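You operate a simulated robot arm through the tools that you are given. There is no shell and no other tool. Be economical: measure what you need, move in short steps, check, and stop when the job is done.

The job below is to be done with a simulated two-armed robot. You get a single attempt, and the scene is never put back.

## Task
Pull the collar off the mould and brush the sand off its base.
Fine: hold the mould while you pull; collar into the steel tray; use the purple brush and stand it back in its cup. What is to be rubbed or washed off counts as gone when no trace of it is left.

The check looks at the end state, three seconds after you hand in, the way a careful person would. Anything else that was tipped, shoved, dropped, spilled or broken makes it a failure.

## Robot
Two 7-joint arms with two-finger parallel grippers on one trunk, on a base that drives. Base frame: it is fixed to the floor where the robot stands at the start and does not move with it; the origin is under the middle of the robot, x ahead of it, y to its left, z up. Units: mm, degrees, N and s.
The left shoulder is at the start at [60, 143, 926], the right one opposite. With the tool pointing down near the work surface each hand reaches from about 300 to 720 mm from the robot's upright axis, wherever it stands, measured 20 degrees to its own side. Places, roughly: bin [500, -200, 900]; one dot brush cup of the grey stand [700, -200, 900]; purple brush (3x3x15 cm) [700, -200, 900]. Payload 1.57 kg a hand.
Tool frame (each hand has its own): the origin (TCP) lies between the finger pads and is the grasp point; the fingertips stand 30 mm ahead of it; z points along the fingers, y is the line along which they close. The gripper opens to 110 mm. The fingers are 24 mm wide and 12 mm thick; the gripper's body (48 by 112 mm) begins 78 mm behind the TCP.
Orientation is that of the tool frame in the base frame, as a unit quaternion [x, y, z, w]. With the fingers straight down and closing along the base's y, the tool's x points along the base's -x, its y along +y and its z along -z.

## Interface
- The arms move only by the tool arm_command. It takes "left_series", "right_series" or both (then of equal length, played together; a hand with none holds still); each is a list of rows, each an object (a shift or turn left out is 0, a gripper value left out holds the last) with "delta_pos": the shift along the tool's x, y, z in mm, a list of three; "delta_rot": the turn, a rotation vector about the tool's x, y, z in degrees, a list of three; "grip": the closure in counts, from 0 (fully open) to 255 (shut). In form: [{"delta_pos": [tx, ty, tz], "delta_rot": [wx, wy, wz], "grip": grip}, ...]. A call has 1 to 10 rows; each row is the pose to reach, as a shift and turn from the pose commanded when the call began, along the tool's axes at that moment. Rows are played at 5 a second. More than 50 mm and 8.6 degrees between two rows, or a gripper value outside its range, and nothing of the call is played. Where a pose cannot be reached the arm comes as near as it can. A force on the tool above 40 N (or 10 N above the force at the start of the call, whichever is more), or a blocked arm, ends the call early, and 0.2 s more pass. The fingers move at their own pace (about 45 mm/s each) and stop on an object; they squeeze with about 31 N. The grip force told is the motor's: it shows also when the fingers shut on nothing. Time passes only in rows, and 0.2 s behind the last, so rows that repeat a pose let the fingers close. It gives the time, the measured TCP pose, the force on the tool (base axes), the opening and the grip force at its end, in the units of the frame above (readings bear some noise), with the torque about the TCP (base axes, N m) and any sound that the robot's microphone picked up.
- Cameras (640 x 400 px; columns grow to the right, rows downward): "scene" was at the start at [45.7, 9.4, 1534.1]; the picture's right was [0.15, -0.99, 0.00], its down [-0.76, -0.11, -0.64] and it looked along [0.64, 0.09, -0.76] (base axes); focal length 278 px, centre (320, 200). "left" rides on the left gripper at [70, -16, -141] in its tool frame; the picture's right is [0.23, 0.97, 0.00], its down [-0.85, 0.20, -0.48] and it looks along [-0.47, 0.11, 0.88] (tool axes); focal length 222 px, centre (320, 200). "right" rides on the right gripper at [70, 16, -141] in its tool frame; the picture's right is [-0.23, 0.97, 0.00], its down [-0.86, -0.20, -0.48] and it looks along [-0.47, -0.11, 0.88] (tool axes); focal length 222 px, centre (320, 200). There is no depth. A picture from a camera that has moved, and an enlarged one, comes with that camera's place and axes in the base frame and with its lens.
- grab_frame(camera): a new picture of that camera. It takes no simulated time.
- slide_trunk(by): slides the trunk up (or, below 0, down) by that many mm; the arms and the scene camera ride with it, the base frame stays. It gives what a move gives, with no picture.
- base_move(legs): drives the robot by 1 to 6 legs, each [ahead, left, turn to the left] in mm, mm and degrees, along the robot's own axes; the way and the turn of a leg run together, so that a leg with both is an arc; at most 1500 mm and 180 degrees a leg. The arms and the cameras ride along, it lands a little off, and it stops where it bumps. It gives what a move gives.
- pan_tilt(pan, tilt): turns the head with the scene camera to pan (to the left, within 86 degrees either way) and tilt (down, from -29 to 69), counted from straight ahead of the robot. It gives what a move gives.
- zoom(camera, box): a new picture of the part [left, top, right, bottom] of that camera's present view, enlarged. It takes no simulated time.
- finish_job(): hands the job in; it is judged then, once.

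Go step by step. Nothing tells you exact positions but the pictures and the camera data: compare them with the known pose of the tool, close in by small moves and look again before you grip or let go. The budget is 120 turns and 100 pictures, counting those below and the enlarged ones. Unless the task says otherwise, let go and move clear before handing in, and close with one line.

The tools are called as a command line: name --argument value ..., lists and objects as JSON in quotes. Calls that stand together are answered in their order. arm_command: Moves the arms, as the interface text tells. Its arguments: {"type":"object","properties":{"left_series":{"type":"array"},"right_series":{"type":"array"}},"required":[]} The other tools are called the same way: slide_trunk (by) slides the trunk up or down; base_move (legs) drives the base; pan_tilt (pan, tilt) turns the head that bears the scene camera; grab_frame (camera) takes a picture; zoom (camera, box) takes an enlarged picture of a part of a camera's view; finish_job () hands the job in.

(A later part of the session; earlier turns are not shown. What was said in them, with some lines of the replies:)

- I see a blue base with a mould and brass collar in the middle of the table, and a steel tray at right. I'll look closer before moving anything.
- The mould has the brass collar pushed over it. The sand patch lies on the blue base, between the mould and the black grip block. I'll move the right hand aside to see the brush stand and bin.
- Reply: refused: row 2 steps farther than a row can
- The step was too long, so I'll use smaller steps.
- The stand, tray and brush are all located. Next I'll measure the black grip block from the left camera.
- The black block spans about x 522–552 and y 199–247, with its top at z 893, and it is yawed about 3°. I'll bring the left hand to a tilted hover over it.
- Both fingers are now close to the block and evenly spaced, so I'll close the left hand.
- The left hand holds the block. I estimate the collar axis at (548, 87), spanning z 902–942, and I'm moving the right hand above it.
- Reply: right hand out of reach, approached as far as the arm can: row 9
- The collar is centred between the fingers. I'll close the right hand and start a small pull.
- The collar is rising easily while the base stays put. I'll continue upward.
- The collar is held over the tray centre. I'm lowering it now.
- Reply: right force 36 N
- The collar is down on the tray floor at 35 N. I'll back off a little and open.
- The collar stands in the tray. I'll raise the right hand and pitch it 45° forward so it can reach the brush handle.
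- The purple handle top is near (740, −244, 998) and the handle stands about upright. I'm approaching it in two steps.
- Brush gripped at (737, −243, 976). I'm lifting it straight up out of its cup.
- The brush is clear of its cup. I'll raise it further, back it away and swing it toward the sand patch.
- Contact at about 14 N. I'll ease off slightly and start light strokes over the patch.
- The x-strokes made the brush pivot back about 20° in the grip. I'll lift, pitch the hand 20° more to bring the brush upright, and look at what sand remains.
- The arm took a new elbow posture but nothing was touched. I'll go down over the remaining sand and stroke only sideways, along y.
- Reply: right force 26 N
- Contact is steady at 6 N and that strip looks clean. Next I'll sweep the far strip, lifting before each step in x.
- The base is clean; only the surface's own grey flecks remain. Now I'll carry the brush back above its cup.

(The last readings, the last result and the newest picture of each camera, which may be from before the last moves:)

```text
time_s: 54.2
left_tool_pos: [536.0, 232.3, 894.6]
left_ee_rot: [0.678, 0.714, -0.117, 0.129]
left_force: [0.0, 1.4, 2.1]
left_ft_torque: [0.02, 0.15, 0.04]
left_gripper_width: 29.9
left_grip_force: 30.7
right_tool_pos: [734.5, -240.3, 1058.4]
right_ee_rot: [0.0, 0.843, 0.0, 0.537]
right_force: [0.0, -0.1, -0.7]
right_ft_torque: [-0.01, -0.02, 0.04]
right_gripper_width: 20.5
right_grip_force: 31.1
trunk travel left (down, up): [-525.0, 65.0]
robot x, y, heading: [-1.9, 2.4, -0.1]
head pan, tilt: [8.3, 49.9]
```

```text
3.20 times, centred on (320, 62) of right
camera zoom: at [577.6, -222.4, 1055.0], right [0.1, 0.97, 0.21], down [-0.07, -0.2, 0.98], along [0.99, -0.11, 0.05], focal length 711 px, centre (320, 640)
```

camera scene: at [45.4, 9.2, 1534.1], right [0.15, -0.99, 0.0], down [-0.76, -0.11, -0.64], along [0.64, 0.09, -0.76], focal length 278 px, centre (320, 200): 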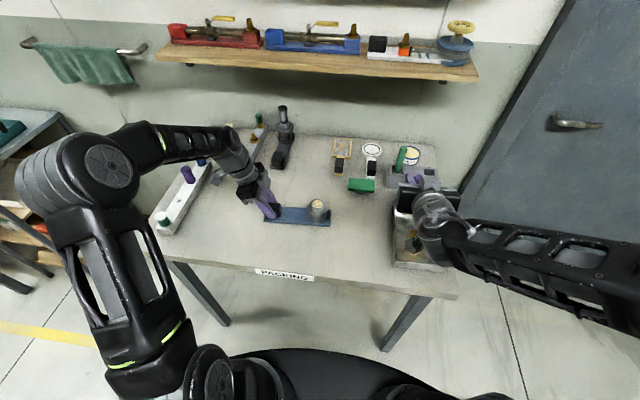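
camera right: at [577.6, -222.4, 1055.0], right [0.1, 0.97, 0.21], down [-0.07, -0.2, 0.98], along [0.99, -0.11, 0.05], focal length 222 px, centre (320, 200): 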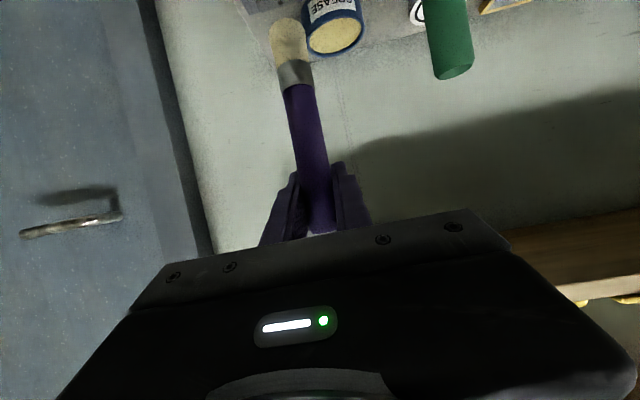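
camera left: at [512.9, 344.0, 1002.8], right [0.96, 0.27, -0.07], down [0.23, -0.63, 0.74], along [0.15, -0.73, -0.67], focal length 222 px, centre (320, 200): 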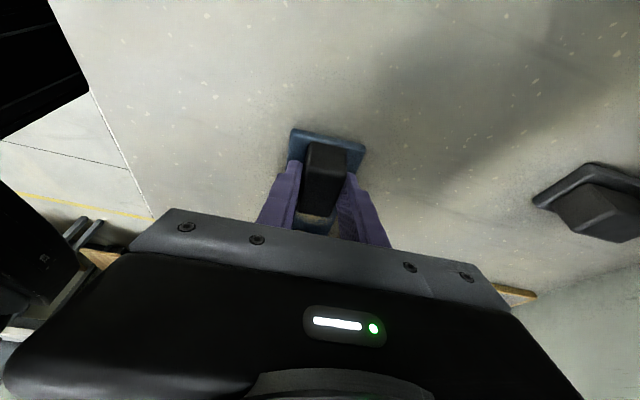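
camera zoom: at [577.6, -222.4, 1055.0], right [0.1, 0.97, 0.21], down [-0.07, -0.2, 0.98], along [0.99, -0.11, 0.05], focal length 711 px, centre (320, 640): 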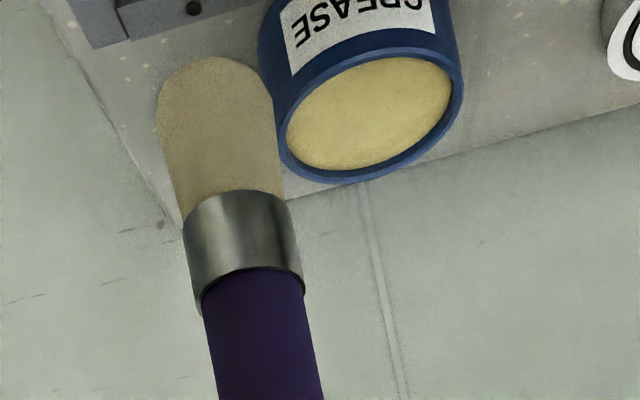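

The tip leans slightly forward, by about 3°. I'll correct that by 4°, align it to the hole and descend partway.

arm_command --right_series '[{"delta_pos": [0, -2.5, -1], "delta_rot": [0, 4, 0]}, {"delta_pos": [8, -2.5, 3], "delta_rot": [0, 4, 0]}, {"delta_pos": [16, -2.5, 6.5], "delta_rot": [0, 4, 0]}, {"delta_pos": [16, -2.5, 6.5], "delta_rot": [0, 4, 0]}]'

zoom --camera "scene" --box '[420, 120, 468, 180]'

zoom --camera "right" --box '[220, 0, 420, 125]'

```text
time_s: 55.2
left_tool_pos: [535.9, 231.4, 894.4]
left_ee_rot: [0.678, 0.714, -0.117, 0.128]
left_force: [-0.2, 0.3, 2.4]
left_ft_torque: [0.01, 0.22, -0.1]
left_gripper_width: 29.8
left_grip_force: 31.2
right_tool_pos: [733.6, -241.1, 1043.2]
right_ee_rot: [0.0, 0.862, 0.0, 0.507]
right_force: [-0.1, -0.6, -0.5]
right_ft_torque: [-0.02, -0.01, 0.01]
right_gripper_width: 20.6
right_grip_force: 31.1
trunk travel left (down, up): [-525.0, 65.0]
robot x, y, heading: [-1.7, 0.2, 0.2]
head pan, tilt: [8.3, 49.9]
```

```text
6.67 times, centred on (444, 150) of scene
camera zoom: at [45.5, 9.4, 1534.1], right [0.15, -0.99, 0.0], down [-0.76, -0.11, -0.64], along [0.64, 0.09, -0.76], focal length 1856 px, centre (-507, 533)
```

zoom: 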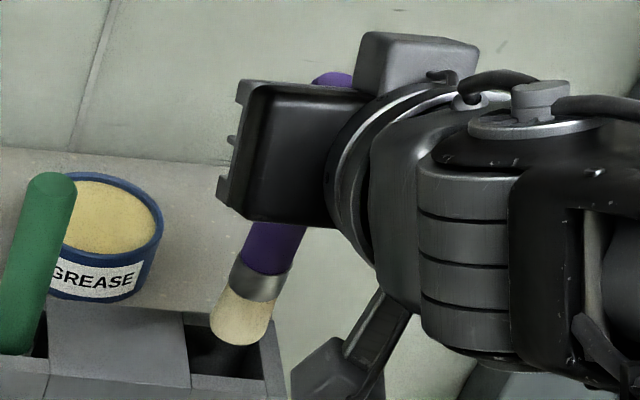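

```text
3.20 times, centred on (320, 62) of right
camera zoom: at [577.0, -224.1, 1050.1], right [0.11, 0.97, 0.2], down [0.0, -0.2, 0.98], along [0.99, -0.11, -0.02], focal length 711 px, centre (320, 640)
```

zoom: 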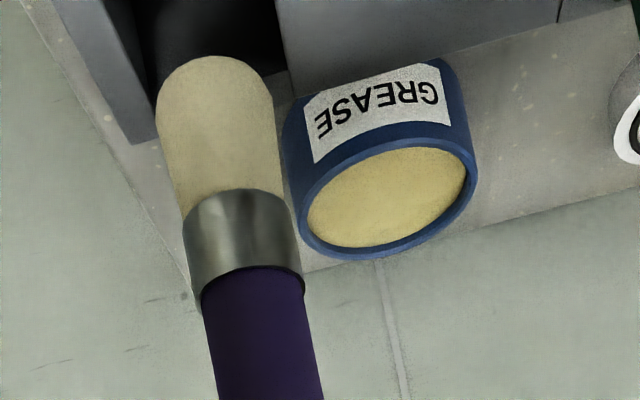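

The tip is centred over the hole and the brush is upright. I'm descending.

arm_command --right_series '[{"delta_pos": [8.7, 0, 4.9]}, {"delta_pos": [17.5, 0, 9.7]}, {"delta_pos": [26.2, 0, 14.6]}, {"delta_pos": [30.6, 0, 17]}, {"delta_pos": [30.6, 0, 17]}]'

zoom --camera "scene" --box '[410, 130, 466, 195]'

grab_frame --camera "right"

```text
time_s: 56.4
left_tool_pos: [536.2, 232.5, 893.9]
left_ee_rot: [0.679, 0.714, -0.117, 0.128]
left_force: [0.8, 0.0, 2.9]
left_ft_torque: [0.01, 0.18, -0.03]
left_gripper_width: 29.8
left_grip_force: 31.5
right_tool_pos: [735.5, -243.5, 1008.0]
right_ee_rot: [0.0, 0.861, 0.0, 0.508]
right_force: [-0.3, 0.3, 0.7]
right_ft_torque: [-0.02, -0.02, 0.04]
right_gripper_width: 20.3
right_grip_force: 31.1
trunk travel left (down, up): [-525.0, 65.0]
robot x, y, heading: [-2.3, 1.3, 0.0]
head pan, tilt: [8.3, 49.9]
```

```text
6.15 times, centred on (438, 162) of scene
camera zoom: at [45.5, 9.3, 1534.1], right [0.15, -0.99, 0.0], down [-0.76, -0.11, -0.64], along [0.64, 0.09, -0.76], focal length 1713 px, centre (-406, 431)
```

zoom: 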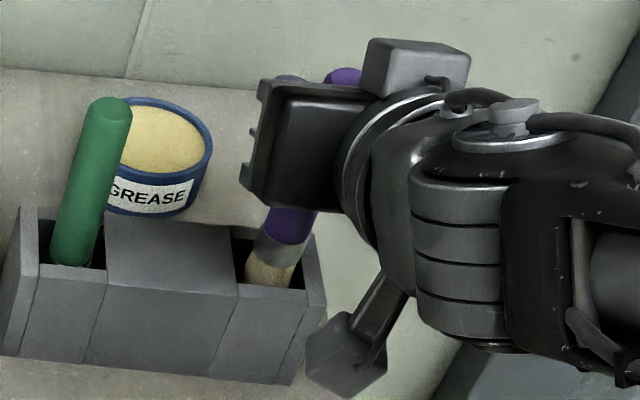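

```text
22 pictures are left
camera right: at [577.5, -225.1, 1015.0], right [0.11, 0.97, 0.2], down [0.0, -0.2, 0.98], along [0.99, -0.11, -0.02], focal length 222 px, centre (320, 200)
```

right: 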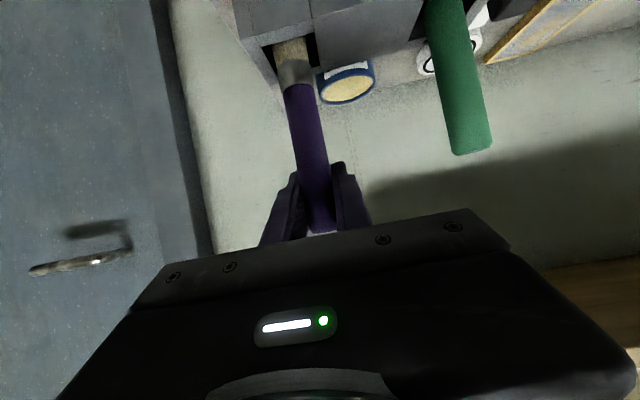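

arm_command --right_series '[{"delta_pos": [10, 0, 5.6]}, {"delta_pos": [20, 0, 11.1]}, {"delta_pos": [24.5, 0, 13.6]}, {"delta_pos": [26.2, 0, 14.6]}, {"delta_pos": [27.5, 0, 15.3]}, {"delta_pos": [27.5, 0, 15.3]}]'

zoom --camera "scene" --box '[410, 130, 466, 195]'

```text
time_s: 57.8
left_tool_pos: [537.1, 232.7, 894.3]
left_ee_rot: [0.678, 0.714, -0.117, 0.128]
left_force: [-1.2, 0.3, 2.6]
left_ft_torque: [0.04, 0.23, -0.04]
left_gripper_width: 29.9
left_grip_force: 31.7
right_tool_pos: [735.1, -243.9, 976.1]
right_ee_rot: [0.0, 0.862, 0.0, 0.507]
right_force: [0.8, 0.9, -0.3]
right_ft_torque: [0.0, 0.01, -0.01]
right_gripper_width: 20.3
right_grip_force: 31.3
trunk travel left (down, up): [-525.0, 65.0]
robot x, y, heading: [1.4, -2.8, -0.1]
head pan, tilt: [8.3, 49.9]
```

```text
6.15 times, centred on (438, 162) of scene
camera zoom: at [45.5, 9.3, 1534.1], right [0.15, -0.99, 0.0], down [-0.76, -0.11, -0.64], along [0.64, 0.09, -0.76], focal length 1713 px, centre (-406, 431)
```

zoom: 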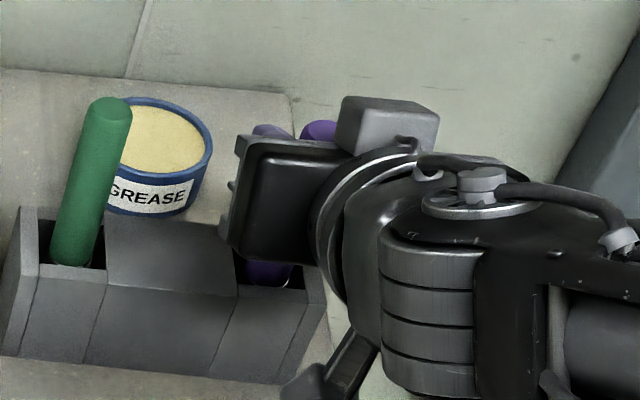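

arm_command --right_series '[{"delta_pos": [0.9, 0, 0.5]}, {"delta_pos": [1.7, 0, 1]}, {"delta_pos": [2.6, 0, 1.5]}, {"delta_pos": [3.1, 0, 1.7]}]'

```text
time_s: 58.8
left_tool_pos: [536.1, 232.3, 895.6]
left_ee_rot: [0.678, 0.714, -0.117, 0.128]
left_force: [-1.1, 0.2, 0.6]
left_ft_torque: [0.14, 0.15, -0.03]
left_gripper_width: 29.9
left_grip_force: 30.9
right_tool_pos: [734.5, -243.1, 976.3]
right_ee_rot: [0.0, 0.861, -0.001, 0.509]
right_force: [1.9, -1.7, 11.1]
right_ft_torque: [-0.15, -0.03, 0.01]
right_gripper_width: 20.2
right_grip_force: 31.1
trunk travel left (down, up): [-525.0, 65.0]
robot x, y, heading: [4.7, 2.3, 0.1]
head pan, tilt: [8.3, 49.9]
```

The brush rests on the cup floor. I'll relax slightly, open the fingers and look.

arm_command --right_series '[{"delta_pos": [-1, 0, -0.6]}, {"delta_pos": [-1, 0, -0.6], "grip": 200}, {"delta_pos": [-1, 0, -0.6], "grip": 180}, {"delta_pos": [-1, 0, -0.6], "grip": 160}, {"delta_pos": [-1, 0, -0.6], "grip": 130}, {"delta_pos": [-1, 0, -0.6], "grip": 130}]'

grab_frame --camera "right"

```text
time_s: 60.2
left_tool_pos: [537.1, 232.0, 895.0]
left_ee_rot: [0.678, 0.715, -0.117, 0.128]
left_force: [-0.2, 0.6, 1.7]
left_ft_torque: [-0.07, 0.16, 0.04]
left_gripper_width: 30.1
left_grip_force: 31.2
right_tool_pos: [734.5, -241.7, 974.1]
right_ee_rot: [0.0, 0.861, 0.0, 0.508]
right_force: [-0.5, -0.2, 0.4]
right_ft_torque: [0.03, 0.0, -0.02]
right_gripper_width: 53.9
right_grip_force: 0.0
trunk travel left (down, up): [-525.0, 65.0]
robot x, y, heading: [-2.6, 0.3, 0.3]
head pan, tilt: [8.3, 49.9]
```

```text
20 pictures are left
camera right: at [577.3, -223.9, 982.0], right [0.11, 0.97, 0.2], down [0.0, -0.2, 0.98], along [0.99, -0.11, -0.02], focal length 222 px, centre (320, 200)
```

right: 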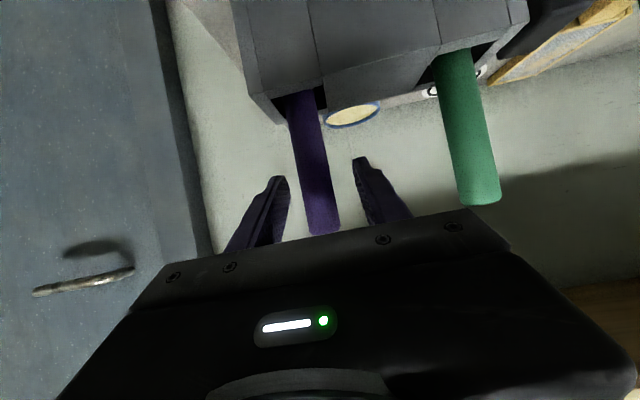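

arm_command --right_series '[{"delta_pos": [15, 0, -26]}, {"delta_pos": [34, 0, -61]}, {"delta_pos": [53, 0, -96]}, {"delta_pos": [50, 0, -122]}, {"delta_pos": [30, 0, -150]}, {"delta_pos": [10, 0, -180]}]' --left_series '[{"grip": 220}, {"grip": 190}, {"grip": 160}, {"grip": 130}, {"grip": 110}, {"grip": 110}]'

zoom --camera "left" --box '[200, 80, 440, 230]'

grab_frame --camera "scene"

```text
time_s: 61.6
left_tool_pos: [535.9, 230.7, 893.8]
left_ee_rot: [0.678, 0.715, -0.117, 0.128]
left_force: [-0.2, 0.3, -0.2]
left_ft_torque: [0.02, -0.03, 0.03]
left_gripper_width: 62.8
left_grip_force: 0.0
right_tool_pos: [573.8, -243.0, 1055.8]
right_ee_rot: [0.0, 0.862, -0.001, 0.507]
right_force: [-0.3, 0.1, 0.6]
right_ft_torque: [-0.03, 0.01, 0.01]
right_gripper_width: 53.6
right_grip_force: 0.0
trunk travel left (down, up): [-525.0, 65.0]
robot x, y, heading: [-1.9, -2.0, -0.2]
head pan, tilt: [8.3, 49.9]
```

```text
2.67 times, centred on (320, 155) of left
camera zoom: at [512.5, 344.0, 1003.1], right [0.96, 0.27, -0.07], down [0.23, -0.63, 0.74], along [0.15, -0.73, -0.67], focal length 592 px, centre (320, 320)
```

zoom: 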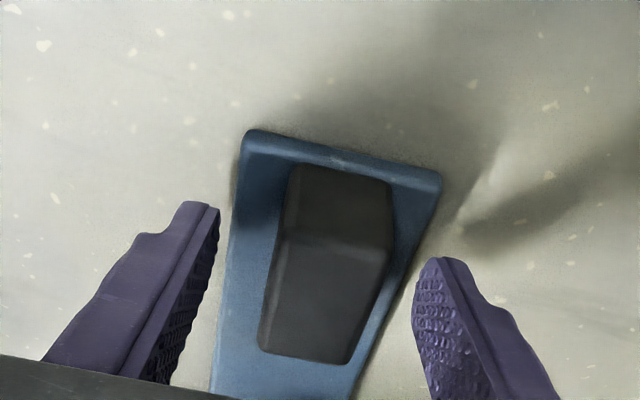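

```text
18 pictures are left
camera scene: at [45.1, 9.3, 1534.1], right [0.15, -0.99, 0.0], down [-0.76, -0.11, -0.65], along [0.64, 0.09, -0.76], focal length 278 px, centre (320, 200)
```

scene: 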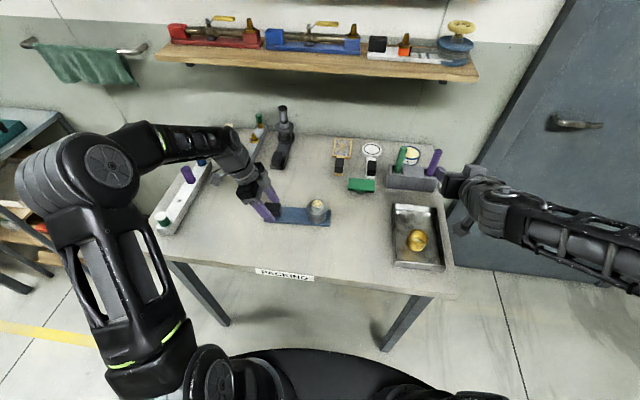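

The brush is back in its cup and the left fingers are clear of the block. Now I'll withdraw the left hand and check everything closely.

arm_command --left_series '[{"delta_pos": [0, 0, -30]}, {"delta_pos": [0, 0, -65]}, {"delta_pos": [10, 0, -100]}, {"delta_pos": [40, 0, -125]}, {"delta_pos": [70, 0, -140]}]'

zoom --camera "scene" --box '[250, 185, 346, 240]'

zoom --camera "scene" --box '[340, 130, 460, 280]'

zoom --camera "left" --box '[220, 60, 420, 240]'

```text
time_s: 62.8
left_tool_pos: [531.2, 347.0, 1004.2]
left_ee_rot: [0.678, 0.714, -0.117, 0.127]
left_force: [0.6, 0.3, -0.1]
left_ft_torque: [0.0, -0.01, 0.02]
left_gripper_width: 62.3
left_grip_force: 0.0
right_tool_pos: [574.6, -243.5, 1055.5]
right_ee_rot: [0.0, 0.862, -0.001, 0.508]
right_force: [-1.1, 0.6, 1.0]
right_ft_torque: [-0.01, 0.05, 0.01]
right_gripper_width: 53.8
right_grip_force: 0.1
trunk travel left (down, up): [-525.0, 65.0]
robot x, y, heading: [-2.8, -2.0, 0.0]
head pan, tilt: [8.3, 49.9]
```

```text
6.67 times, centred on (298, 212) of scene
camera zoom: at [45.7, 9.9, 1534.1], right [0.15, -0.99, 0.0], down [-0.76, -0.11, -0.64], along [0.64, 0.09, -0.76], focal length 1856 px, centre (467, 117)
```

zoom: 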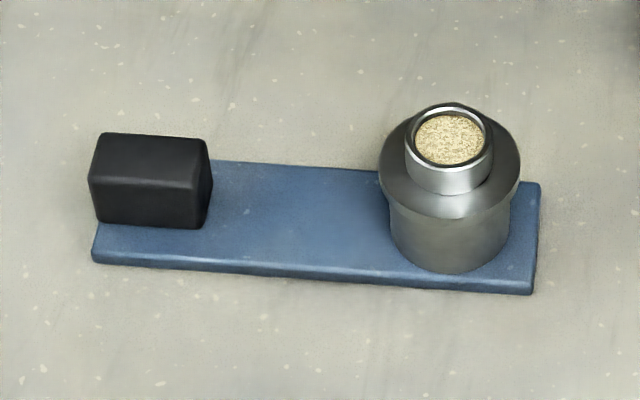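

```text
2.67 times, centred on (400, 205) of scene
camera zoom: at [45.7, 9.9, 1534.1], right [0.15, -0.99, 0.0], down [-0.76, -0.11, -0.64], along [0.64, 0.09, -0.76], focal length 742 px, centre (107, 187)
```

zoom: 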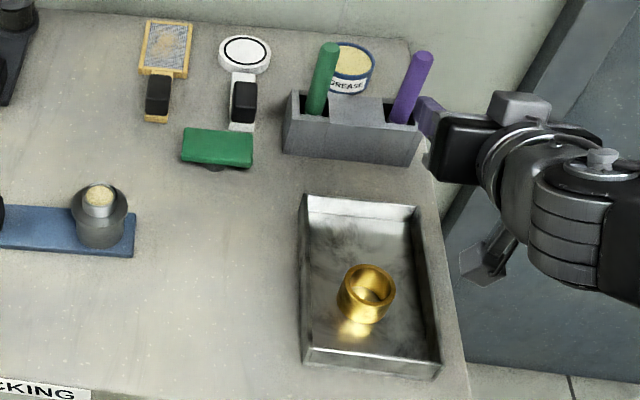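

```text
2.22 times, centred on (320, 150) of left
camera zoom: at [507.1, 458.4, 1112.7], right [0.96, 0.26, -0.07], down [0.23, -0.63, 0.74], along [0.15, -0.73, -0.67], focal length 494 px, centre (320, 311)
```

zoom: 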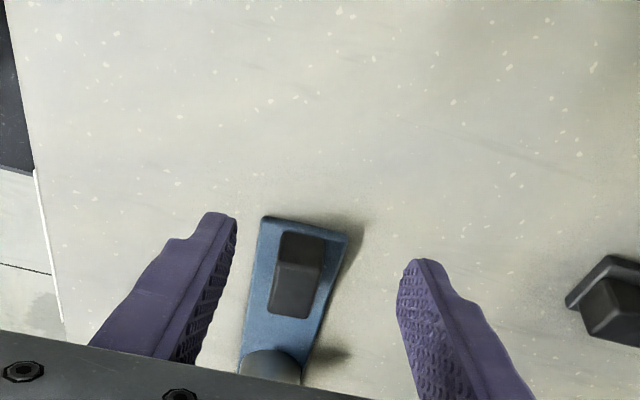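

Everything looks in place. One last close look at the base before handing in.

zoom --camera "scene" --box '[276, 205, 312, 228]'

```text
16.00 times, centred on (294, 216) of scene
camera zoom: at [45.7, 9.9, 1534.1], right [0.15, -0.99, 0.0], down [-0.76, -0.11, -0.64], along [0.64, 0.09, -0.76], focal length 4454 px, centre (736, -64)
```

zoom: 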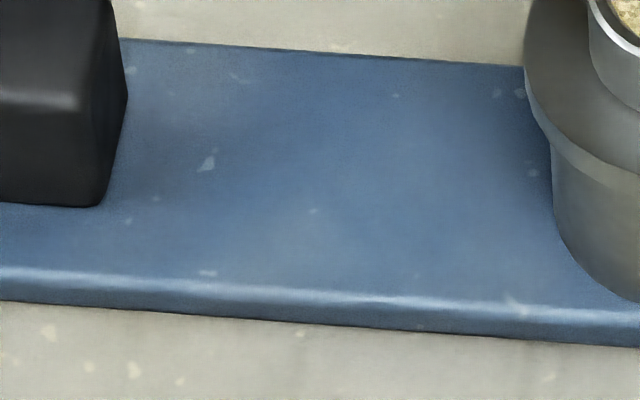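

The base shows only its own surface flecks and no sand, so I'm handing in.

finish_job

```text
The job is handed in.
```

The collar is off the mould and standing in the steel tray, no sand is visible on the base, and the purple brush is back in its cup.
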